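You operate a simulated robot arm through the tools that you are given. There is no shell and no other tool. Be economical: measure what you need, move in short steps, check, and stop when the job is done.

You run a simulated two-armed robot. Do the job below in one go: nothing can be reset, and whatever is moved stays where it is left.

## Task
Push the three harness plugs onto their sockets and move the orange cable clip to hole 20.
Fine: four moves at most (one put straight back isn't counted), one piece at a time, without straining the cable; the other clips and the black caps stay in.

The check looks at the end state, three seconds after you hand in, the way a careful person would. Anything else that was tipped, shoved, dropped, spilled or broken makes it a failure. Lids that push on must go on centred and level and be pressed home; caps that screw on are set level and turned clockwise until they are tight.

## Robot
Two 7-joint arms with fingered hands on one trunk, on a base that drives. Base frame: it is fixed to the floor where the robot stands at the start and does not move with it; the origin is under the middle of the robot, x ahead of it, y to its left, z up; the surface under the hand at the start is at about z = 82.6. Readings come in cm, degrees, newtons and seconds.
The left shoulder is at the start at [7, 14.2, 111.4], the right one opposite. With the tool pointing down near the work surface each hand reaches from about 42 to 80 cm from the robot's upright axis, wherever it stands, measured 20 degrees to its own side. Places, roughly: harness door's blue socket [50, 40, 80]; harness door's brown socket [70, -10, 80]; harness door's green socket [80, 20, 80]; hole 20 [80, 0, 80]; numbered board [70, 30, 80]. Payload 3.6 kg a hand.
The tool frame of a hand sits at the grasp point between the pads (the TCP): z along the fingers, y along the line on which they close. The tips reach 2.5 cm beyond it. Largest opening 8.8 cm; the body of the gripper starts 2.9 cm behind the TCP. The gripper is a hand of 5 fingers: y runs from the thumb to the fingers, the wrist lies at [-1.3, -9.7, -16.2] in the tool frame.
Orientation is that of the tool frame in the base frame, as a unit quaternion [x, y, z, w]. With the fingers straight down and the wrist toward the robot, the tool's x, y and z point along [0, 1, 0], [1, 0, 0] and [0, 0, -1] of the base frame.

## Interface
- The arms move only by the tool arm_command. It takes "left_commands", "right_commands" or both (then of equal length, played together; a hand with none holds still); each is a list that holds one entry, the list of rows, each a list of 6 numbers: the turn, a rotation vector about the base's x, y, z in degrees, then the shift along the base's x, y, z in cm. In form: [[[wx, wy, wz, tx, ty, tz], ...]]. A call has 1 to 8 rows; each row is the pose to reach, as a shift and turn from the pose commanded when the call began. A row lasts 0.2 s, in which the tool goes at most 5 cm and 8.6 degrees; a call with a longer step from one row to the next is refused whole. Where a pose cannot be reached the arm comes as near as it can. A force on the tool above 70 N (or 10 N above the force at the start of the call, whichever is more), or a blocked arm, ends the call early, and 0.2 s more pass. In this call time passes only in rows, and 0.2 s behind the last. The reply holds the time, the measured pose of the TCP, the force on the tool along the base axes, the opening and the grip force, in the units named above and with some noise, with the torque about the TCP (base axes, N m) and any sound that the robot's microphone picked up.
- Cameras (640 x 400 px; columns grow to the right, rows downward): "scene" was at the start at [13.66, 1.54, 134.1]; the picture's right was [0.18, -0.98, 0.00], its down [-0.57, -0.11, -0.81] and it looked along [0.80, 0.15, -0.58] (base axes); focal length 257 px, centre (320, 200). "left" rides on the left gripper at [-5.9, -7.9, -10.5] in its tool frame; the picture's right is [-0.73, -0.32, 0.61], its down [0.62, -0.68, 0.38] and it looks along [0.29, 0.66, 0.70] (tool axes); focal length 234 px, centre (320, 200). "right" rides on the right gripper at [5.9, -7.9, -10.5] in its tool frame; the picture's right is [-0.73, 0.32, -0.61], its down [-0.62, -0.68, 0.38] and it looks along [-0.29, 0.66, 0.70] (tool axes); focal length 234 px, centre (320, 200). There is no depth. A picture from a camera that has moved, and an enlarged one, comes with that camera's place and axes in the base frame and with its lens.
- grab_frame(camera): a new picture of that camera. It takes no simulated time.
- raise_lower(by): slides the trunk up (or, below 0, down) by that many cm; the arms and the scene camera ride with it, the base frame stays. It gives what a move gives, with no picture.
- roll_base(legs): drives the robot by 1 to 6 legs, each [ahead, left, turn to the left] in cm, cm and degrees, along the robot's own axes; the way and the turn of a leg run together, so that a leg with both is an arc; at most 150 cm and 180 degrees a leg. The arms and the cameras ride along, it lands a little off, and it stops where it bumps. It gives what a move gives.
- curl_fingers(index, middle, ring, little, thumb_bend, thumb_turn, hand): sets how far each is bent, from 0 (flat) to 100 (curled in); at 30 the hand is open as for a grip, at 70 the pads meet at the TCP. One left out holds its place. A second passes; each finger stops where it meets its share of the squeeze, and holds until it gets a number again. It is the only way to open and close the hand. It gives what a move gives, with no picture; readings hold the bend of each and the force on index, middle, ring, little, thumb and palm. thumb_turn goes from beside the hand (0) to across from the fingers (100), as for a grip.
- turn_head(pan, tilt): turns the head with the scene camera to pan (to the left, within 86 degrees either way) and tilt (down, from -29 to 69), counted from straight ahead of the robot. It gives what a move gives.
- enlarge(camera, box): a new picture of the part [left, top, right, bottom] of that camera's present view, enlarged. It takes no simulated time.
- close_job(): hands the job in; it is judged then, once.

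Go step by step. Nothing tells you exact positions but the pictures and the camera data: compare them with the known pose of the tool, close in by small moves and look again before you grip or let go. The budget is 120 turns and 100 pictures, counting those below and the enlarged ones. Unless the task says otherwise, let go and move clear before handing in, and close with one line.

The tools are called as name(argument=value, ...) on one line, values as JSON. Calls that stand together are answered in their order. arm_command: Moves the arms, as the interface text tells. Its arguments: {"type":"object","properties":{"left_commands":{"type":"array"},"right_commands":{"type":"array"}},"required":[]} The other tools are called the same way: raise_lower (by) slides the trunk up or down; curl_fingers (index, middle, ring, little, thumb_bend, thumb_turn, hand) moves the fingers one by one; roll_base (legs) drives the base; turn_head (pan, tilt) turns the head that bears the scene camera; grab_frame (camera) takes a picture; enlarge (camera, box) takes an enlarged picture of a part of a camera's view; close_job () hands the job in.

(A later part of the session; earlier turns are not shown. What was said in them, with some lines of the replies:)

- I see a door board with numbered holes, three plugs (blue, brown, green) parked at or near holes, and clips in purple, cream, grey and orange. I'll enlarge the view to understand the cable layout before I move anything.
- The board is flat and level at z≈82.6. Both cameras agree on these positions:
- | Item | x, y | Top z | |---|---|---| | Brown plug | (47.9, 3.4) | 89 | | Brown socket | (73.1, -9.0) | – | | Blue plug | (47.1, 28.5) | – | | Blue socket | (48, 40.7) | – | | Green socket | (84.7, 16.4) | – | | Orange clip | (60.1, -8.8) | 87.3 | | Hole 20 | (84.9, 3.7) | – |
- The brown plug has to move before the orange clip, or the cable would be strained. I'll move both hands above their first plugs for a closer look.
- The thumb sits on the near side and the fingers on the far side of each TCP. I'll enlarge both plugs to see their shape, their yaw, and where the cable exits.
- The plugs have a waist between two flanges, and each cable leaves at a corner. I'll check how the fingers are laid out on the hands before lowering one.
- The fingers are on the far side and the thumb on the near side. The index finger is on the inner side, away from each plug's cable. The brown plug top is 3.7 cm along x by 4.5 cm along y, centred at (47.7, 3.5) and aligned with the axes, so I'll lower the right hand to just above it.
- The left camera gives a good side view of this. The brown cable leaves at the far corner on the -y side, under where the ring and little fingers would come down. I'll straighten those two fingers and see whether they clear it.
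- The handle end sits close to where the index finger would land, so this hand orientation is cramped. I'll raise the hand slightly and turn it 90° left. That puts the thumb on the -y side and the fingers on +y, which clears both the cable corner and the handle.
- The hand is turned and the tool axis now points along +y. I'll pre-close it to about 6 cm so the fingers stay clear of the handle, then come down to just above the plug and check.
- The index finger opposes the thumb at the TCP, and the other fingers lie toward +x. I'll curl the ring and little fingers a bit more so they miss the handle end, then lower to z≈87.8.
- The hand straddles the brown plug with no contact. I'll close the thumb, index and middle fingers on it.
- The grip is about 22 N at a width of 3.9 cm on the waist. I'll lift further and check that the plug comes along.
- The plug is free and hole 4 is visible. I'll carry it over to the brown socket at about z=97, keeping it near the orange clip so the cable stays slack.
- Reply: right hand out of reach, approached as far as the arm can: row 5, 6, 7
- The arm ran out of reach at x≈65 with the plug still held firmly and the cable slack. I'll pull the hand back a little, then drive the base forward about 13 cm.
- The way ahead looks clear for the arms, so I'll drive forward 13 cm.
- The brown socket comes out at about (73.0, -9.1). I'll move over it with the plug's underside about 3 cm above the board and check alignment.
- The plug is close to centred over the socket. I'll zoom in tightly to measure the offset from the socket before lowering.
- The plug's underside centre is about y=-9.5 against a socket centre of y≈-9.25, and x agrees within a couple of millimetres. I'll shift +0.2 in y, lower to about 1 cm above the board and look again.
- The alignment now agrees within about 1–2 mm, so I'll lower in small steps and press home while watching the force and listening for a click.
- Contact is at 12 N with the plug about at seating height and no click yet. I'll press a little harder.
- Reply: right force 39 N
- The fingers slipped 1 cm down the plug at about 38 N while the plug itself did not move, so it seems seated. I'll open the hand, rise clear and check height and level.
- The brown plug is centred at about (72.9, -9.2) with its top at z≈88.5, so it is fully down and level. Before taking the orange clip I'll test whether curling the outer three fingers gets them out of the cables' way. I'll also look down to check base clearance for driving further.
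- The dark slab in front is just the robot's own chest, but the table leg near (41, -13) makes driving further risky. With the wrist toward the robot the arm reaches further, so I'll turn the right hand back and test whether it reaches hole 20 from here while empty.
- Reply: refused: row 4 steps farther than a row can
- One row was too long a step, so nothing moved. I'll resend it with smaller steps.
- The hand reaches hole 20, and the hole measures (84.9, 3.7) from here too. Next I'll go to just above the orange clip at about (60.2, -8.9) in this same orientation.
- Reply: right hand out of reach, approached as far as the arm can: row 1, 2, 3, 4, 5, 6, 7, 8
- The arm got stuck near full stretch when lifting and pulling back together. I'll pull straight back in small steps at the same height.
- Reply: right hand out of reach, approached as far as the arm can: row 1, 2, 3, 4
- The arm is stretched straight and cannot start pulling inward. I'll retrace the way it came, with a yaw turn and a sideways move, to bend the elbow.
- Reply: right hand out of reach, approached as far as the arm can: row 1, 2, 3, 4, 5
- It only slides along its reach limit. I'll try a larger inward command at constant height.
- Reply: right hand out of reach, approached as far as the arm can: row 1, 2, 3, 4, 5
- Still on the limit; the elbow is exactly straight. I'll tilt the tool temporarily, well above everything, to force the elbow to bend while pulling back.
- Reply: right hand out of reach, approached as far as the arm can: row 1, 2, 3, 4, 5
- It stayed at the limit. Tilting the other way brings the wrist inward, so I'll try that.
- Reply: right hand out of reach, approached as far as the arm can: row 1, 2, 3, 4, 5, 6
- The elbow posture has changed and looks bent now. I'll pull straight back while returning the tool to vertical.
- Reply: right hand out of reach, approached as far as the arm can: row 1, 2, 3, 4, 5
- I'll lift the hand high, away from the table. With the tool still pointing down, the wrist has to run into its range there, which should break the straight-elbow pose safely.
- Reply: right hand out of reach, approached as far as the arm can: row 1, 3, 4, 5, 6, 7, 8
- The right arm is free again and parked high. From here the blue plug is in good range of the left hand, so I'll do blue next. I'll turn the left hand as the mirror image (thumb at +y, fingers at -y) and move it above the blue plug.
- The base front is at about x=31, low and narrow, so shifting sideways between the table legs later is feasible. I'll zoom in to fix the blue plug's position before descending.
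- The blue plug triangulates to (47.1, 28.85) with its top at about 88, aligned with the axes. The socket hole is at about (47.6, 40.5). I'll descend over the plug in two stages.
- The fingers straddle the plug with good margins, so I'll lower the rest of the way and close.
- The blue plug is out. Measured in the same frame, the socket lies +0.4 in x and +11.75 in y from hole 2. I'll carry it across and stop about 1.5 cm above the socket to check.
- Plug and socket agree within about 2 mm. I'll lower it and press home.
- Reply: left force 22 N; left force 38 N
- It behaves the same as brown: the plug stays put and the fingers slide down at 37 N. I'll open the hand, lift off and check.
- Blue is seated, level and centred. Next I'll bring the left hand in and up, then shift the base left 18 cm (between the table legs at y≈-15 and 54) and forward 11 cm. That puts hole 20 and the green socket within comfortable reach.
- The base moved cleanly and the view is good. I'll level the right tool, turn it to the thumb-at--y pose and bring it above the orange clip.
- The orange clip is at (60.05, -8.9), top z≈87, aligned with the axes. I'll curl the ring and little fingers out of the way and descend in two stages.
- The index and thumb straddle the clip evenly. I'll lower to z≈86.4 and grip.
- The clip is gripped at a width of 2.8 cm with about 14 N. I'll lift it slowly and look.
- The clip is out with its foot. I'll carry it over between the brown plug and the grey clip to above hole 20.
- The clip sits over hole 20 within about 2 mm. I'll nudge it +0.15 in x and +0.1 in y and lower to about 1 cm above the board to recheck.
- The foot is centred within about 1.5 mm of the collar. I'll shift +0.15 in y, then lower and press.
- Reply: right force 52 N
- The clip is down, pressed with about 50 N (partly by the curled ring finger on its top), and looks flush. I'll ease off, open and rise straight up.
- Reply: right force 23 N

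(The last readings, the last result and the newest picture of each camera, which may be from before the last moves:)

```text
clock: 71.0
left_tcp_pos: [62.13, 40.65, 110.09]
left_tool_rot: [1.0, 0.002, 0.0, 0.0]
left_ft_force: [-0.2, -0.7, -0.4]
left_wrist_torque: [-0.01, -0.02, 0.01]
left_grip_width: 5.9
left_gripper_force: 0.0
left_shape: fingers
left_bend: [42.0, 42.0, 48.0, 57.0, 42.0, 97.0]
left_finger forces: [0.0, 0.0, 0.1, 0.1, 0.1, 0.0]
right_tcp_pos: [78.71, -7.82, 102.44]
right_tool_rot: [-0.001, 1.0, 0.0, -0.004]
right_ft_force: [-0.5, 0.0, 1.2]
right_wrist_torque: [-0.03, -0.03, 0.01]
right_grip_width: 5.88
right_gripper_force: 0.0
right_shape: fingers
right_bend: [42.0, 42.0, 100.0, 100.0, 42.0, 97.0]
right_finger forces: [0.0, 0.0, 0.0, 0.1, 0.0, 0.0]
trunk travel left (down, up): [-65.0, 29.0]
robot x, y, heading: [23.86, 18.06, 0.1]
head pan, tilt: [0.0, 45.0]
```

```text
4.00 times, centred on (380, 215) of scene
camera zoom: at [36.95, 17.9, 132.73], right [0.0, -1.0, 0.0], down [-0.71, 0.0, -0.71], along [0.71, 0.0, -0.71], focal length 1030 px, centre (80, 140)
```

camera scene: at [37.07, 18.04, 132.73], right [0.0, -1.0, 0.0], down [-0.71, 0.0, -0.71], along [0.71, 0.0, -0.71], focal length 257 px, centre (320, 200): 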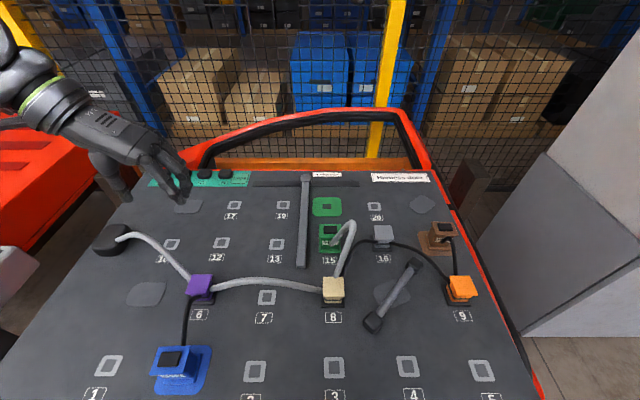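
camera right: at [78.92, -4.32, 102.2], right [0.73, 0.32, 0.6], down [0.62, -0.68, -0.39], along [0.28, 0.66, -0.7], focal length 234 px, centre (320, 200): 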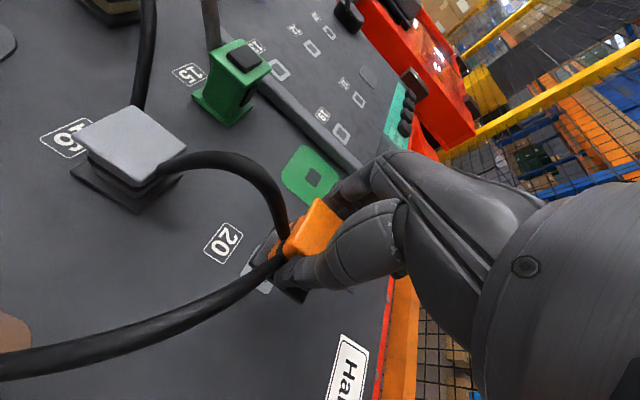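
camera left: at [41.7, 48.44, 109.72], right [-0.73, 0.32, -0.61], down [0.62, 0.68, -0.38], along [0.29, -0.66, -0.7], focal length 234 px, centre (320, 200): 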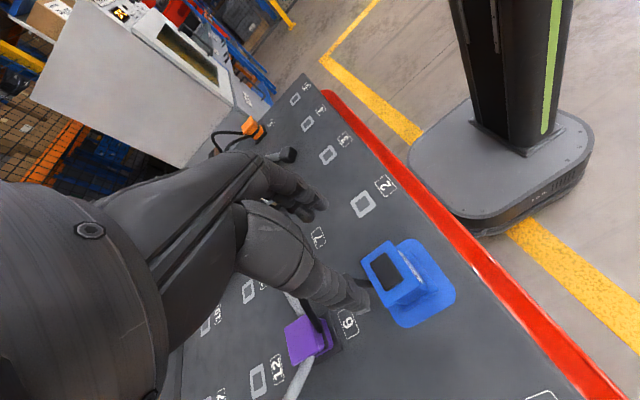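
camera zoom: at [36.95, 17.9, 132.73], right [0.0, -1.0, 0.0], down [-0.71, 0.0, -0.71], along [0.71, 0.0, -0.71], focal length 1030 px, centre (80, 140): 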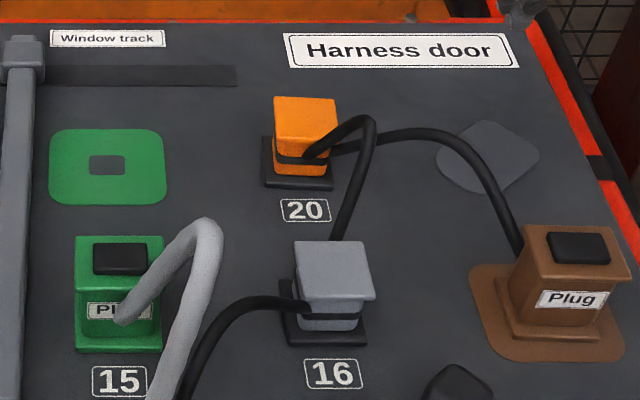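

Orange sits level in hole 20 with its cables slack. Next is green: the plug is at about (72.0, 15.9), the socket at (84.75, 16.25), and the window-track rail edge is at y≈21. I'll bring the left hand (already thumb-at-+y) above the green plug.

arm_command(left_commands=[[[0, 0, 0, 2, -4.5, 0], [0, 0, 0, 4, -9, 0], [0, 0, 0, 6, -13.5, 0], [0, 0, 0, 8, -18, 0], [0, 0, 0, 9.6, -22, 0], [0, 0, 0, 9.7, -24.9, -2], [0, 0, 0, 9.7, -24.9, -7], [0, 0, 0, 9.7, -24.9, -10]]])

enlarge(camera="scene", box=[270, 165, 400, 275])

grab_frame(camera="left")

```text
clock: 72.8
left_tcp_pos: [70.28, 19.17, 100.84]
left_tool_rot: [1.0, 0.001, 0.001, 0.002]
left_ft_force: [-0.5, 0.9, -0.2]
left_wrist_torque: [-0.02, -0.02, 0.01]
left_grip_width: 5.9
left_gripper_force: 0.0
left_shape: fingers
left_bend: [42.0, 42.0, 48.0, 57.0, 42.0, 97.0]
left_finger forces: [0.0, 0.0, 0.0, 0.0, 0.1, 0.0]
left hand out of reach, approached as far as the arm can: row 5, 6, 7, 8
right_tcp_pos: [78.99, -7.72, 102.37]
right_tool_rot: [-0.001, 1.0, 0.0, -0.004]
right_ft_force: [-0.5, -0.3, 1.1]
right_wrist_torque: [0.0, -0.01, 0.03]
right_grip_width: 5.9
right_gripper_force: 0.1
right_shape: fingers
right_bend: [42.0, 42.0, 100.0, 100.0, 42.0, 97.0]
right_finger forces: [0.0, 0.0, 0.0, 0.0, 0.0, 0.1]
trunk travel left (down, up): [-65.0, 29.0]
robot x, y, heading: [24.16, 17.95, 0.3]
head pan, tilt: [0.0, 45.0]
```

```text
3.64 times, centred on (335, 220) of scene
camera zoom: at [37.15, 18.03, 132.72], right [0.0, -1.0, 0.0], down [-0.71, 0.0, -0.71], along [0.71, 0.0, -0.71], focal length 936 px, centre (266, 127)
```

zoom: 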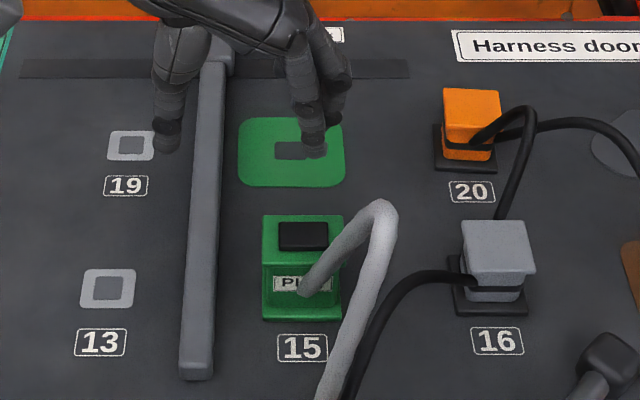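

```text
22 pictures are left
camera left: at [64.46, 27.3, 111.44], right [-0.73, 0.32, -0.61], down [0.62, 0.68, -0.38], along [0.29, -0.66, -0.69], focal length 234 px, centre (320, 200)
```

left: 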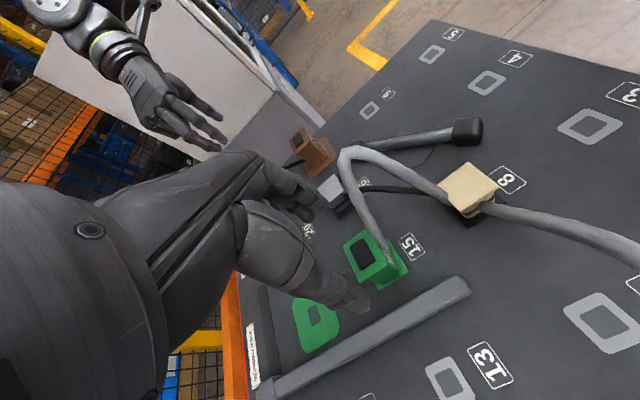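

The left hand in this pose can't cross to the robot's midline. The right hand can do it if I shift the base left another 8 cm (leg at y≈54, base edge about 46). I'll retract the left hand first.

arm_command(left_commands=[[[0, 0, 0, -1, 3, 3], [0, 0, 0, -3, 7, 6], [0, 0, 0, -5, 11, 8], [0, 0, 0, -8, 15, 9]]])

arm_command(right_commands=[[[0, 0, 0, -1, 0, 2], [0, 0, 0, -2, 0, 4]]])

```text
refused: row 2 steps farther than a row can; nothing moved
```

```text
clock: 73.5
left_tcp_pos: [70.19, 19.35, 100.94]
left_tool_rot: [1.0, 0.001, 0.001, 0.001]
left_ft_force: [0.3, 0.2, 0.1]
left_wrist_torque: [-0.03, -0.02, 0.01]
left_grip_width: 5.92
left_gripper_force: 0.2
left_shape: fingers
left_bend: [42.0, 42.0, 48.0, 57.0, 42.0, 97.0]
left_finger forces: [0.0, 0.1, 0.1, 0.1, 0.0, 0.0]
right_tcp_pos: [76.96, -7.91, 106.41]
right_tool_rot: [-0.001, 1.0, 0.0, -0.003]
right_ft_force: [-0.9, -0.2, -0.1]
right_wrist_torque: [0.0, 0.01, 0.01]
right_grip_width: 5.87
right_gripper_force: 0.0
right_shape: fingers
right_bend: [42.0, 42.0, 100.0, 100.0, 42.0, 97.0]
right_finger forces: [0.1, 0.0, 0.1, 0.0, 0.0, 0.0]
trunk travel left (down, up): [-65.0, 29.0]
robot x, y, heading: [24.35, 18.01, 0.3]
head pan, tilt: [0.0, 45.0]
```

The left retraction was refused for one row that was too long, so I'll resend it with smaller steps.

arm_command(left_commands=[[[0, 0, 0, -0.5, 2, 3], [0, 0, 0, -1.5, 5, 6], [0, 0, 0, -3, 8.5, 8], [0, 0, 0, -5, 12, 9], [0, 0, 0, -8, 15, 9]]])

```text
clock: 74.7
left_tcp_pos: [62.03, 34.44, 109.78]
left_tool_rot: [1.0, 0.0, 0.0, 0.001]
left_ft_force: [-0.3, 0.1, -0.6]
left_wrist_torque: [-0.01, 0.0, -0.04]
left_grip_width: 5.93
left_gripper_force: 0.0
left_shape: fingers
left_bend: [42.0, 42.0, 48.0, 57.0, 42.0, 97.0]
left_finger forces: [0.0, 0.0, 0.0, 0.1, 0.0, 0.0]
right_tcp_pos: [76.87, -7.8, 106.46]
right_tool_rot: [-0.001, 1.0, 0.0, -0.003]
right_ft_force: [0.2, 0.7, 1.0]
right_wrist_torque: [-0.01, -0.03, 0.01]
right_grip_width: 5.91
right_gripper_force: 0.1
right_shape: fingers
right_bend: [42.0, 42.0, 100.0, 100.0, 42.0, 97.0]
right_finger forces: [0.0, 0.1, 0.0, 0.0, 0.1, 0.0]
trunk travel left (down, up): [-65.0, 29.0]
robot x, y, heading: [24.25, 17.99, 0.1]
head pan, tilt: [0.0, 45.0]
```

The left arm is clear. I'll shift the base 8 cm left.

roll_base(legs=[[0, 8, 0]])

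curl_fingers(hand="right", ring=44, little=46)

arm_command(right_commands=[[[0, 0, 0, -1, 4, 0], [0, 0, 0, -2, 8, 0], [0, 0, 0, -3.5, 12, -1], [0, 0, 0, -4.8, 15.5, -3], [0, 0, 0, -4.8, 15.7, -7], [0, 0, 0, -4.8, 15.7, -10]]])

enlarge(camera="scene", box=[300, 160, 440, 280])

grab_frame(camera="right")

```text
clock: 75.7
left_tcp_pos: [62.19, 42.51, 109.54]
left_tool_rot: [1.0, 0.0, 0.0, 0.0]
left_ft_force: [-0.6, -0.1, -0.3]
left_wrist_torque: [0.01, -0.01, -0.01]
left_grip_width: 5.9
left_gripper_force: 0.1
left_shape: fingers
left_bend: [42.0, 42.0, 48.0, 57.0, 42.0, 97.0]
left_finger forces: [0.1, 0.1, 0.1, 0.0, 0.1, 0.0]
right_tcp_pos: [76.94, 0.22, 106.42]
right_tool_rot: [0.0, 1.0, 0.001, -0.005]
right_ft_force: [-0.5, 0.3, -0.5]
right_wrist_torque: [-0.01, 0.03, -0.03]
right_grip_width: 5.86
right_gripper_force: 0.1
right_shape: fingers
right_bend: [42.0, 42.0, 100.0, 100.0, 42.0, 97.0]
right_finger forces: [0.1, 0.1, 0.0, 0.1, 0.0, 0.0]
trunk travel left (down, up): [-65.0, 29.0]
robot x, y, heading: [24.08, 26.16, 0.1]
head pan, tilt: [0.0, 45.0]
```

```text
clock: 76.7
left_tcp_pos: [62.16, 42.39, 109.61]
left_tool_rot: [1.0, 0.0, 0.0, 0.0]
left_ft_force: [-0.1, 0.1, -0.1]
left_wrist_torque: [0.01, 0.0, 0.01]
left_grip_width: 5.93
left_gripper_force: 0.0
left_shape: fingers
left_bend: [42.0, 42.0, 48.0, 57.0, 42.0, 97.0]
left_finger forces: [0.1, 0.1, 0.1, 0.0, 0.0, 0.1]
right_tcp_pos: [77.02, 0.11, 106.28]
right_tool_rot: [0.0, 1.0, 0.001, -0.005]
right_ft_force: [0.0, 0.9, -0.1]
right_wrist_torque: [-0.04, 0.0, 0.02]
right_grip_width: 5.9
right_gripper_force: 0.1
right_shape: fingers
right_bend: [42.0, 42.0, 44.0, 46.0, 42.0, 97.0]
right_finger forces: [0.1, 0.1, 0.0, 0.0, 0.0, 0.0]
trunk travel left (down, up): [-65.0, 29.0]
robot x, y, heading: [23.83, 26.24, 0.0]
head pan, tilt: [0.0, 45.0]
```

```text
clock: 78.1
left_tcp_pos: [62.21, 42.53, 109.62]
left_tool_rot: [1.0, 0.0, 0.0, 0.0]
left_ft_force: [0.3, -0.9, 1.1]
left_wrist_torque: [-0.01, -0.04, 0.0]
left_grip_width: 5.89
left_gripper_force: 0.2
left_shape: fingers
left_bend: [42.0, 42.0, 48.0, 57.0, 42.0, 97.0]
left_finger forces: [0.0, 0.0, 0.1, 0.1, 0.1, 0.0]
right_tcp_pos: [72.03, 15.91, 96.28]
right_tool_rot: [0.0, 1.0, 0.001, -0.003]
right_ft_force: [0.0, 0.0, 0.1]
right_wrist_torque: [0.01, -0.01, 0.02]
right_grip_width: 5.89
right_gripper_force: 0.1
right_shape: fingers
right_bend: [42.0, 42.0, 44.0, 46.0, 42.0, 97.0]
right_finger forces: [0.1, 0.0, 0.0, 0.0, 0.0, 0.0]
trunk travel left (down, up): [-65.0, 29.0]
robot x, y, heading: [24.1, 26.01, 0.0]
head pan, tilt: [0.0, 45.0]
```

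```text
3.33 times, centred on (370, 220) of scene
camera zoom: at [37.16, 26.14, 132.72], right [0.0, -1.0, 0.0], down [-0.71, 0.0, -0.71], along [0.71, 0.0, -0.71], focal length 858 px, centre (153, 133)
```

zoom: 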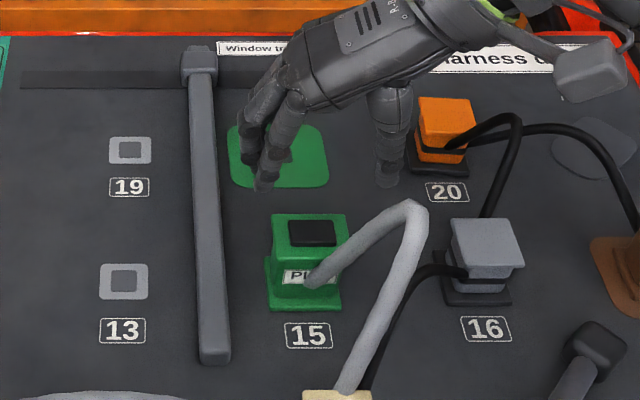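

```text
20 pictures are left
camera right: at [66.25, 7.97, 106.89], right [0.73, 0.32, 0.6], down [0.62, -0.68, -0.39], along [0.28, 0.66, -0.7], focal length 234 px, centre (320, 200)
```

right: 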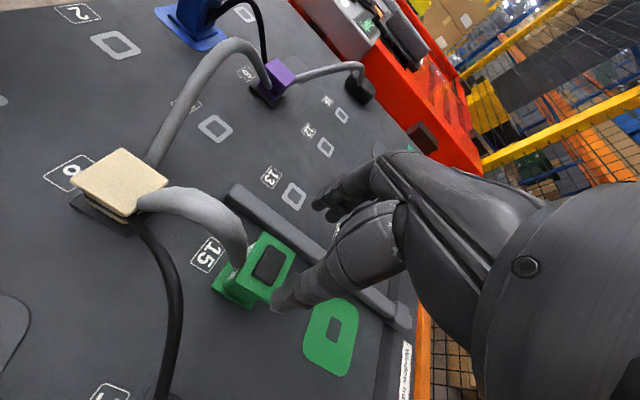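

Green triangulates to (72.0, 15.9), which is exactly under the tool, and the rail edge is at y≈21.2. I'll descend in steps with force watching.

arm_command(right_commands=[[[0, 0, 0, 0, 0, -3], [0, 0, 0, 0, 0, -5], [0, 0, 0, 0, 0, -6.5], [0, 0, 0, 0, 0, -7.7], [0, 0, 0, 0, 0, -8.7]]])

enlarge(camera="scene", box=[310, 180, 430, 280])

```text
clock: 79.3
left_tcp_pos: [62.11, 42.49, 109.57]
left_tool_rot: [1.0, -0.001, -0.001, 0.0]
left_ft_force: [-0.7, -0.5, 0.6]
left_wrist_torque: [-0.02, -0.01, -0.01]
left_grip_width: 5.91
left_gripper_force: 0.1
left_shape: fingers
left_bend: [42.0, 42.0, 48.0, 57.0, 42.0, 97.0]
left_finger forces: [0.0, 0.0, 0.0, 0.0, 0.0, 0.0]
right_tcp_pos: [72.14, 15.87, 87.68]
right_tool_rot: [0.0, 1.0, 0.001, -0.004]
right_ft_force: [0.4, 0.4, -0.9]
right_wrist_torque: [-0.03, 0.01, -0.02]
right_grip_width: 5.89
right_gripper_force: 0.0
right_shape: fingers
right_bend: [42.0, 42.0, 44.0, 46.0, 42.0, 97.0]
right_finger forces: [0.0, 0.1, 0.0, 0.0, 0.1, 0.0]
trunk travel left (down, up): [-65.0, 29.0]
robot x, y, heading: [23.82, 26.02, 0.2]
head pan, tilt: [0.0, 45.0]
```

```text
4.00 times, centred on (370, 230) of scene
camera zoom: at [37.13, 26.15, 132.72], right [0.0, -1.0, 0.0], down [-0.71, 0.0, -0.71], along [0.71, 0.0, -0.71], focal length 1030 px, centre (120, 80)
```

zoom: 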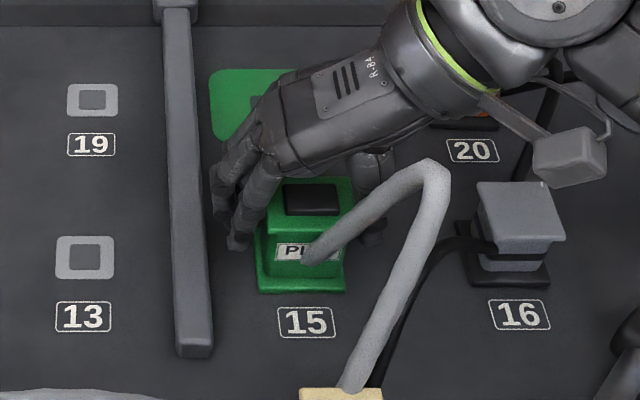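

There's no contact, and the fingers sit between the plug and the rail. I'll close on the plug and lift.

curl_fingers(hand="right", index=70, middle=70, thumb_bend=70)

arm_command(right_commands=[[[0, 0, 0, 0, 0, 1], [0, 0, 0, 0, 0, 2.5], [0, 0, 0, 0, 0, 4], [0, 0, 0, 0, 0, 5]]])

enlarge(camera="scene", box=[310, 160, 430, 270])

```text
clock: 80.3
left_tcp_pos: [62.17, 42.59, 109.64]
left_tool_rot: [1.0, 0.0, 0.0, 0.0]
left_ft_force: [-0.2, -1.0, 0.5]
left_wrist_torque: [0.01, -0.02, 0.01]
left_grip_width: 5.89
left_gripper_force: 0.1
left_shape: fingers
left_bend: [42.0, 42.0, 48.0, 57.0, 42.0, 97.0]
left_finger forces: [0.0, 0.0, 0.0, 0.0, 0.0, 0.0]
right_tcp_pos: [72.12, 15.92, 87.62]
right_tool_rot: [0.0, 1.0, 0.0, -0.005]
right_ft_force: [1.3, 3.0, 0.4]
right_wrist_torque: [0.26, -0.01, 0.05]
right_grip_width: 3.89
right_gripper_force: 22.5
right_shape: fingers
right_bend: [50.0, 55.0, 44.0, 46.0, 55.0, 97.0]
right_finger forces: [15.2, 8.3, 0.0, 0.0, 20.5, 0.0]
trunk travel left (down, up): [-65.0, 29.0]
robot x, y, heading: [23.96, 26.24, 0.1]
head pan, tilt: [0.0, 45.0]
```

```text
clock: 81.3
left_tcp_pos: [62.09, 42.68, 109.77]
left_tool_rot: [1.0, -0.001, 0.0, 0.001]
left_ft_force: [-0.1, -0.1, 0.2]
left_wrist_torque: [-0.03, -0.02, 0.01]
left_grip_width: 5.92
left_gripper_force: 0.0
left_shape: fingers
left_bend: [42.0, 42.0, 48.0, 57.0, 42.0, 97.0]
left_finger forces: [0.0, 0.0, 0.0, 0.1, 0.0, 0.1]
right_tcp_pos: [72.2, 15.99, 92.56]
right_tool_rot: [0.0, 1.0, 0.0, -0.005]
right_ft_force: [-0.7, -0.4, -0.6]
right_wrist_torque: [0.01, 0.0, -0.04]
right_grip_width: 3.86
right_gripper_force: 20.6
right_shape: fingers
right_bend: [51.0, 57.0, 44.0, 46.0, 56.0, 96.0]
right_finger forces: [14.3, 6.8, 0.1, 0.0, 21.0, 0.0]
trunk travel left (down, up): [-65.0, 29.0]
robot x, y, heading: [23.89, 26.1, -0.3]
head pan, tilt: [0.0, 45.0]
```

```text
3.64 times, centred on (370, 215) of scene
camera zoom: at [37.09, 26.14, 132.72], right [0.0, -1.0, 0.0], down [-0.71, 0.0, -0.71], along [0.71, 0.0, -0.71], focal length 936 px, centre (138, 146)
```

zoom: 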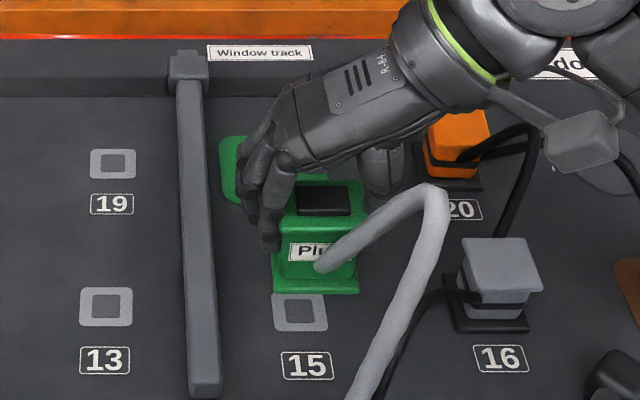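

The green plug is out. The socket lies +12.55 in x and +0.4 in y from hole 15. I'll curl the ring and little fingers inward to clear the rail's end block and carry it over.

curl_fingers(hand="right", ring=58, little=64)

arm_command(right_commands=[[[0, 0, 0, 3, 0.1, 0.5], [0, 0, 0, 7, 0.2, 0.5], [0, 0, 0, 10.5, 0.4, 0.3], [0, 0, 0, 12.5, 0.4, 0], [0, 0, 0, 12.55, 0.4, -2]]])

enlarge(camera="scene", box=[320, 150, 430, 240])

grab_frame(camera="right")

```text
clock: 82.3
left_tcp_pos: [62.14, 42.48, 109.64]
left_tool_rot: [1.0, 0.0, 0.001, 0.0]
left_ft_force: [-0.5, 0.2, -0.1]
left_wrist_torque: [0.0, 0.0, -0.02]
left_grip_width: 5.9
left_gripper_force: 0.1
left_shape: fingers
left_bend: [42.0, 42.0, 48.0, 57.0, 42.0, 97.0]
left_finger forces: [0.0, 0.0, 0.0, 0.0, 0.0, 0.1]
right_tcp_pos: [72.19, 15.85, 92.55]
right_tool_rot: [0.001, 1.0, 0.001, -0.004]
right_ft_force: [0.3, 0.2, -0.9]
right_wrist_torque: [0.0, 0.03, 0.01]
right_grip_width: 3.88
right_gripper_force: 21.2
right_shape: fingers
right_bend: [51.0, 57.0, 57.0, 64.0, 56.0, 96.0]
right_finger forces: [14.2, 6.8, 0.1, 0.1, 20.9, 0.1]
trunk travel left (down, up): [-65.0, 29.0]
robot x, y, heading: [24.1, 26.33, 0.2]
head pan, tilt: [0.0, 45.0]
```

```text
clock: 83.5
left_tcp_pos: [62.16, 42.38, 109.67]
left_tool_rot: [1.0, 0.001, 0.0, 0.001]
left_ft_force: [0.8, -0.8, 0.2]
left_wrist_torque: [-0.03, 0.01, 0.02]
left_grip_width: 5.93
left_gripper_force: 0.0
left_shape: fingers
left_bend: [42.0, 42.0, 48.0, 57.0, 42.0, 97.0]
left_finger forces: [0.0, 0.0, 0.0, 0.0, 0.1, 0.0]
right_tcp_pos: [84.79, 16.22, 90.62]
right_tool_rot: [0.0, 1.0, 0.001, -0.005]
right_ft_force: [-0.5, 0.3, -1.0]
right_wrist_torque: [0.0, -0.01, -0.03]
right_grip_width: 3.87
right_gripper_force: 21.3
right_shape: fingers
right_bend: [51.0, 57.0, 57.0, 64.0, 56.0, 96.0]
right_finger forces: [14.1, 6.8, 0.0, 0.1, 20.8, 0.0]
trunk travel left (down, up): [-65.0, 29.0]
robot x, y, heading: [23.73, 26.18, -0.1]
head pan, tilt: [0.0, 45.0]
```

```text
4.44 times, centred on (375, 195) of scene
camera zoom: at [37.17, 26.1, 132.72], right [0.0, -1.0, 0.0], down [-0.71, 0.0, -0.71], along [0.71, 0.0, -0.71], focal length 1144 px, centre (76, 222)
```

zoom: 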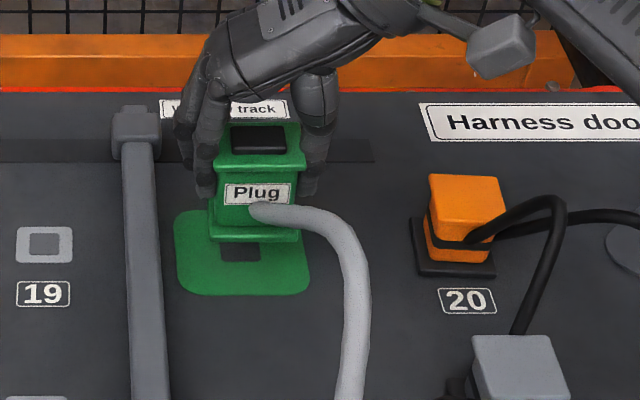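

```text
16 pictures are left
camera right: at [78.93, 8.3, 101.3], right [0.73, 0.32, 0.6], down [0.62, -0.68, -0.39], along [0.28, 0.66, -0.7], focal length 234 px, centre (320, 200)
```

right: 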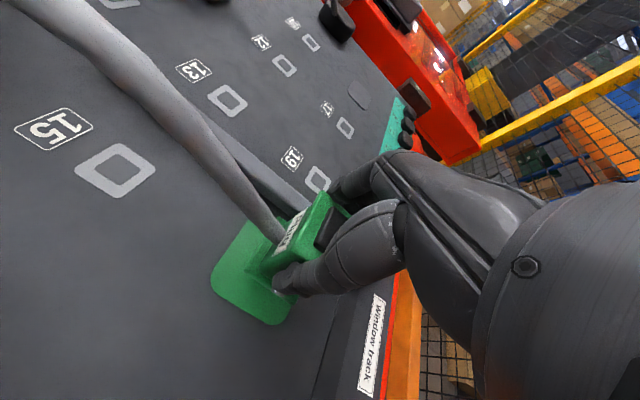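

The plug's underside is about 0.3 cm short in y and fine in x. I'll correct that, drop to about 1 cm above the board and recheck.

arm_command(right_commands=[[[0, 0, 0, 0.05, 0.3, -0.8], [0, 0, 0, 0.05, 0.3, -1.8]]])

enlarge(camera="scene", box=[330, 170, 410, 230])

```text
clock: 84.1
left_tcp_pos: [62.22, 42.54, 109.67]
left_tool_rot: [1.0, 0.0, 0.0, 0.0]
left_ft_force: [0.6, 0.3, -0.1]
left_wrist_torque: [0.0, 0.04, -0.06]
left_grip_width: 5.92
left_gripper_force: 0.1
left_shape: fingers
left_bend: [42.0, 42.0, 48.0, 57.0, 42.0, 97.0]
left_finger forces: [0.0, 0.0, 0.1, 0.0, 0.0, 0.0]
right_tcp_pos: [84.72, 16.46, 88.91]
right_tool_rot: [0.0, 1.0, 0.001, -0.004]
right_ft_force: [-0.4, -0.3, -0.4]
right_wrist_torque: [0.02, 0.0, -0.02]
right_grip_width: 3.87
right_gripper_force: 21.0
right_shape: fingers
right_bend: [51.0, 57.0, 57.0, 64.0, 56.0, 96.0]
right_finger forces: [14.2, 6.8, 0.1, 0.0, 20.8, 0.1]
trunk travel left (down, up): [-65.0, 29.0]
robot x, y, heading: [24.11, 26.31, -0.1]
head pan, tilt: [0.0, 45.0]
```

```text
6.67 times, centred on (370, 200) of scene
camera zoom: at [37.16, 26.12, 132.72], right [0.0, -1.0, 0.0], down [-0.71, 0.0, -0.71], along [0.71, 0.0, -0.71], focal length 1716 px, centre (-13, 200)
```

zoom: 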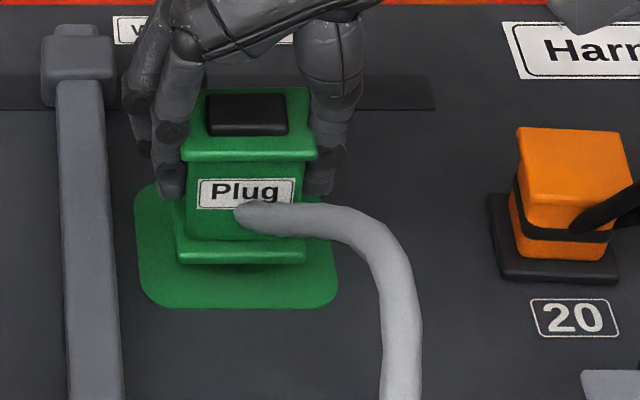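

The plug now matches the socket plate centre in y (16.3) and is within 1–2 mm in x. I'll lower and press home.

arm_command(right_commands=[[[0, 0, 0, 0.1, 0, -0.5], [0, 0, 0, 0.1, 0, -0.9], [0, 0, 0, 0.1, 0, -1.2], [0, 0, 0, 0.1, 0, -1.5], [0, 0, 0, 0.1, 0, -1.7]]])

arm_command(right_commands=[[[0, 0, 0, 0, 0, -0.3], [0, 0, 0, 0, 0, -0.6], [0, 0, 0, 0, 0, -0.9], [0, 0, 0, 0, 0, -1.1]]])

enlarge(camera="scene", box=[330, 170, 410, 230])

```text
clock: 85.3
left_tcp_pos: [61.88, 42.53, 109.73]
left_tool_rot: [1.0, 0.0, 0.002, 0.001]
left_ft_force: [0.1, 0.6, 0.1]
left_wrist_torque: [0.0, 0.02, -0.02]
left_grip_width: 5.94
left_gripper_force: 0.0
left_shape: fingers
left_bend: [42.0, 42.0, 48.0, 57.0, 42.0, 97.0]
left_finger forces: [0.0, 0.0, 0.0, 0.0, 0.1, 0.0]
right_tcp_pos: [84.79, 16.55, 87.41]
right_tool_rot: [-0.001, 1.0, 0.002, -0.001]
right_ft_force: [3.6, -3.7, 22.7]
right_wrist_torque: [0.4, 0.0, 0.04]
right_grip_width: 3.82
right_gripper_force: 22.2
right_shape: fingers
right_bend: [52.0, 57.0, 57.0, 64.0, 56.0, 96.0]
right_finger forces: [11.7, 8.4, 0.1, 0.0, 24.4, 0.0]
trunk travel left (down, up): [-65.0, 29.0]
robot x, y, heading: [23.85, 26.7, -0.0]
head pan, tilt: [0.0, 45.0]
```

```text
clock: 86.3
left_tcp_pos: [61.73, 42.41, 109.84]
left_tool_rot: [1.0, 0.001, 0.001, 0.0]
left_ft_force: [-0.1, 1.0, -0.3]
left_wrist_torque: [0.0, 0.02, -0.01]
left_grip_width: 5.94
left_gripper_force: 0.2
left_shape: fingers
left_bend: [42.0, 42.0, 48.0, 57.0, 42.0, 97.0]
left_finger forces: [0.0, 0.0, 0.0, 0.1, 0.0, 0.1]
right_tcp_pos: [84.55, 16.58, 86.41]
right_tool_rot: [0.0, 1.0, 0.001, -0.001]
right_ft_force: [5.7, -5.9, 38.0]
right_wrist_torque: [0.26, 0.08, 0.04]
right_grip_width: 3.77
right_gripper_force: 25.9
right_shape: fingers
right_bend: [52.0, 57.0, 57.0, 64.0, 60.0, 97.0]
right_finger forces: [15.9, 7.6, 0.2, 0.1, 28.1, 0.0]
trunk travel left (down, up): [-65.0, 29.0]
robot x, y, heading: [23.82, 26.21, 0.1]
head pan, tilt: [0.0, 45.0]
```

```text
6.67 times, centred on (370, 200) of scene
camera zoom: at [36.6, 26.14, 132.79], right [0.0, -1.0, 0.0], down [-0.7, 0.0, -0.71], along [0.71, 0.0, -0.7], focal length 1716 px, centre (-13, 200)
```

zoom: 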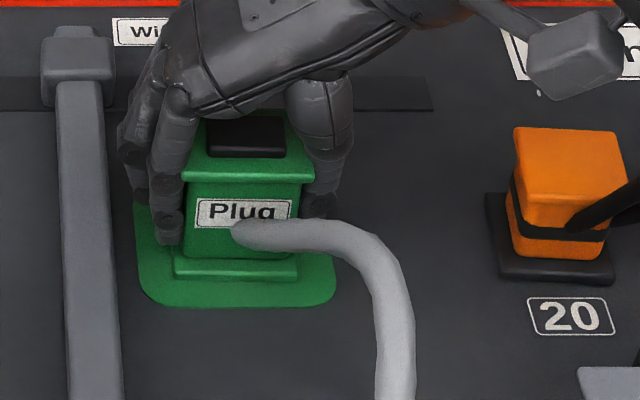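

Green behaves like the others: down at seating height, with the fingers sliding at 38 N. I'll open slightly, clear of the rail, and rise straight up.

curl_fingers(hand="right", index=43, middle=43, thumb_bend=42)

arm_command(right_commands=[[[0, 0, 0, 0, 0, 2], [0, 0, 0, 0, 0, 5], [0, 0, 0, 0, 0, 9], [0, 0, 0, -2, -2, 13], [0, 0, 0, -4, -5, 16], [0, 0, 0, -8, -8, 16], [0, 0, 0, -12, -10, 16]]])

grab_frame(camera="scene")

enlarge(camera="scene", box=[320, 160, 420, 240])

```text
clock: 87.3
left_tcp_pos: [62.03, 42.32, 109.65]
left_tool_rot: [1.0, 0.0, -0.001, -0.002]
left_ft_force: [0.1, 1.3, -0.3]
left_wrist_torque: [-0.01, 0.04, -0.02]
left_grip_width: 5.93
left_gripper_force: 0.1
left_shape: fingers
left_bend: [42.0, 42.0, 48.0, 57.0, 42.0, 97.0]
left_finger forces: [0.0, 0.1, 0.1, 0.0, 0.0, 0.1]
right_tcp_pos: [84.73, 16.51, 86.08]
right_tool_rot: [0.0, 1.0, 0.0, -0.003]
right_ft_force: [-2.8, -5.2, 1.0]
right_wrist_torque: [0.04, -0.07, -0.06]
right_grip_width: 6.14
right_gripper_force: 2.9
right_shape: fingers
right_bend: [43.0, 44.0, 57.0, 64.0, 42.0, 96.0]
right_finger forces: [0.6, 0.9, 0.1, 0.0, 5.2, 0.0]
trunk travel left (down, up): [-65.0, 29.0]
robot x, y, heading: [23.69, 26.26, -0.2]
head pan, tilt: [0.0, 45.0]
```

```text
clock: 88.9
left_tcp_pos: [61.94, 42.37, 109.72]
left_tool_rot: [1.0, -0.001, 0.001, -0.001]
left_ft_force: [-0.5, -0.5, 0.2]
left_wrist_torque: [-0.01, -0.01, 0.02]
left_grip_width: 5.91
left_gripper_force: 0.1
left_shape: fingers
left_bend: [42.0, 42.0, 48.0, 57.0, 42.0, 97.0]
left_finger forces: [0.1, 0.0, 0.1, 0.0, 0.0, 0.0]
right_tcp_pos: [72.75, 6.69, 102.14]
right_tool_rot: [0.001, 1.0, 0.001, -0.004]
right_ft_force: [-0.5, -0.5, -0.8]
right_wrist_torque: [0.01, -0.01, -0.01]
right_grip_width: 5.82
right_gripper_force: 0.0
right_shape: fingers
right_bend: [43.0, 43.0, 57.0, 64.0, 42.0, 97.0]
right_finger forces: [0.0, 0.0, 0.1, 0.0, 0.0, 0.1]
trunk travel left (down, up): [-65.0, 29.0]
robot x, y, heading: [24.04, 26.16, -0.2]
head pan, tilt: [0.0, 45.0]
```

```text
13 pictures are left
camera scene: at [36.96, 26.05, 132.74], right [0.0, -1.0, 0.0], down [-0.71, 0.0, -0.71], along [0.71, 0.0, -0.71], focal length 257 px, centre (320, 200)
```

scene: 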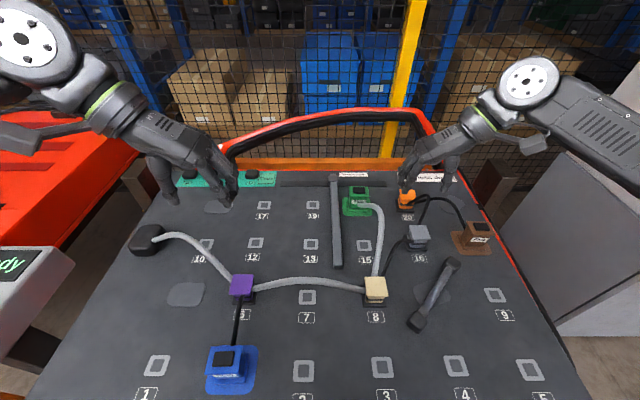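

```text
5.00 times, centred on (370, 200) of scene
camera zoom: at [36.96, 26.05, 132.74], right [0.0, -1.0, 0.0], down [-0.71, 0.0, -0.71], along [0.71, 0.0, -0.71], focal length 1287 px, centre (70, 200)
```

zoom: 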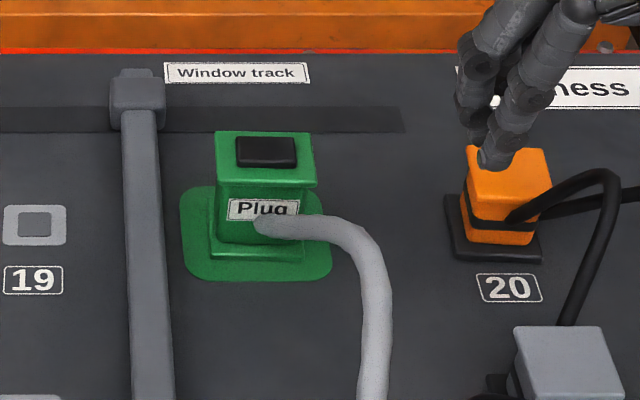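

All three plugs are seated and level (cap heights about 88.4–88.5), orange is in hole 20, and the other clips, the handle, the rail and the caps look undisturbed. I'll raise the right hand clear and take one last full look, including the caps.

arm_command(right_commands=[[[0, 0, 0, 0, -1, 4], [0, 0, 0, -1, -4, 7], [0, 0, 0, -3, -8, 9], [0, 0, 0, -5, -12, 10]]])

enlarge(camera="scene", box=[120, 160, 340, 300])

enlarge(camera="scene", box=[340, 160, 520, 290])

enlarge(camera="scene", box=[170, 300, 300, 400])

```text
clock: 89.9
left_tcp_pos: [62.15, 42.41, 109.59]
left_tool_rot: [1.0, 0.001, 0.001, 0.0]
left_ft_force: [-0.1, -0.6, -0.1]
left_wrist_torque: [0.03, 0.0, -0.01]
left_grip_width: 5.91
left_gripper_force: 0.0
left_shape: fingers
left_bend: [42.0, 42.0, 48.0, 57.0, 42.0, 97.0]
left_finger forces: [0.0, 0.0, 0.0, 0.0, 0.0, 0.1]
right_tcp_pos: [68.32, -4.11, 111.54]
right_tool_rot: [0.001, 1.0, 0.002, -0.002]
right_ft_force: [-0.4, -0.8, -0.3]
right_wrist_torque: [0.01, -0.01, 0.02]
right_grip_width: 5.8
right_gripper_force: 0.0
right_shape: fingers
right_bend: [43.0, 43.0, 57.0, 64.0, 42.0, 97.0]
right_finger forces: [0.0, 0.0, 0.0, 0.1, 0.0, 0.0]
right hand out of reach, approached as far as the arm can: row 4
trunk travel left (down, up): [-65.0, 29.0]
robot x, y, heading: [23.88, 25.82, 0.2]
head pan, tilt: [0.0, 45.0]
```

```text
2.86 times, centred on (230, 230) of scene
camera zoom: at [37.0, 26.14, 132.73], right [0.0, -1.0, 0.0], down [-0.71, 0.0, -0.71], along [0.71, 0.0, -0.71], focal length 736 px, centre (577, 114)
```

zoom: 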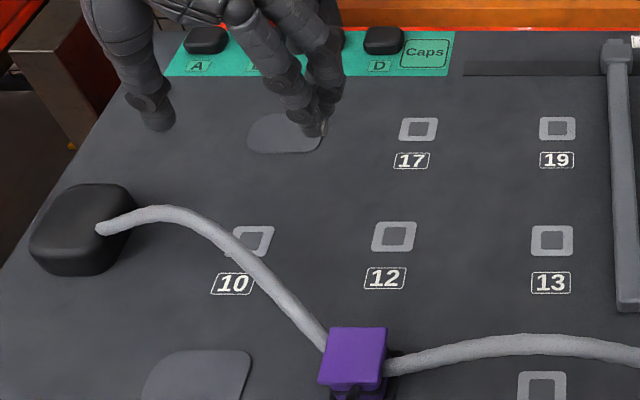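

```text
3.08 times, centred on (430, 225) of scene
camera zoom: at [37.0, 26.14, 132.73], right [0.0, -1.0, 0.0], down [-0.71, 0.0, -0.71], along [0.71, 0.0, -0.71], focal length 792 px, centre (-18, 123)
```

zoom: 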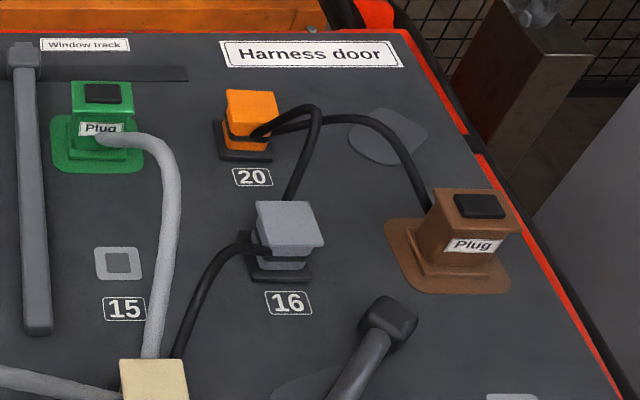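

```text
4.00 times, centred on (235, 350) of scene
camera zoom: at [37.0, 26.14, 132.73], right [0.0, -1.0, 0.0], down [-0.71, 0.0, -0.71], along [0.71, 0.0, -0.71], focal length 1030 px, centre (660, -400)
```

zoom: 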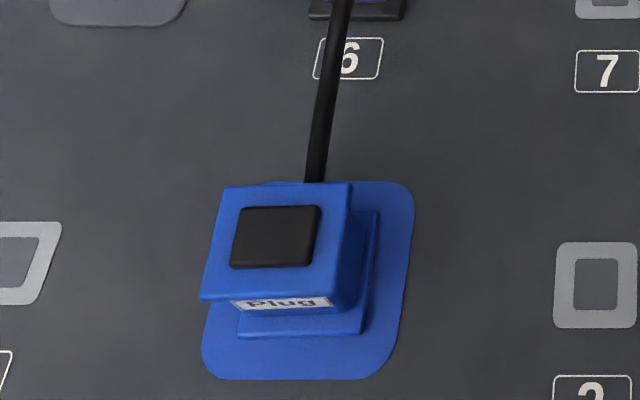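

All three plugs look centred and level on their sockets, the orange clip is in hole 20, and the other clips and the caps look undisturbed. Both hands are clear of the board, so I'm handing in.

close_job()

```text
The job is handed in.
```

I pushed the blue, brown and green plugs onto their sockets and moved the orange clip to hole 20, in four moves. All three plugs and the clip look level, and the cables are slack. I heard no click: each plug was pressed with about 38 N until it stopped moving.
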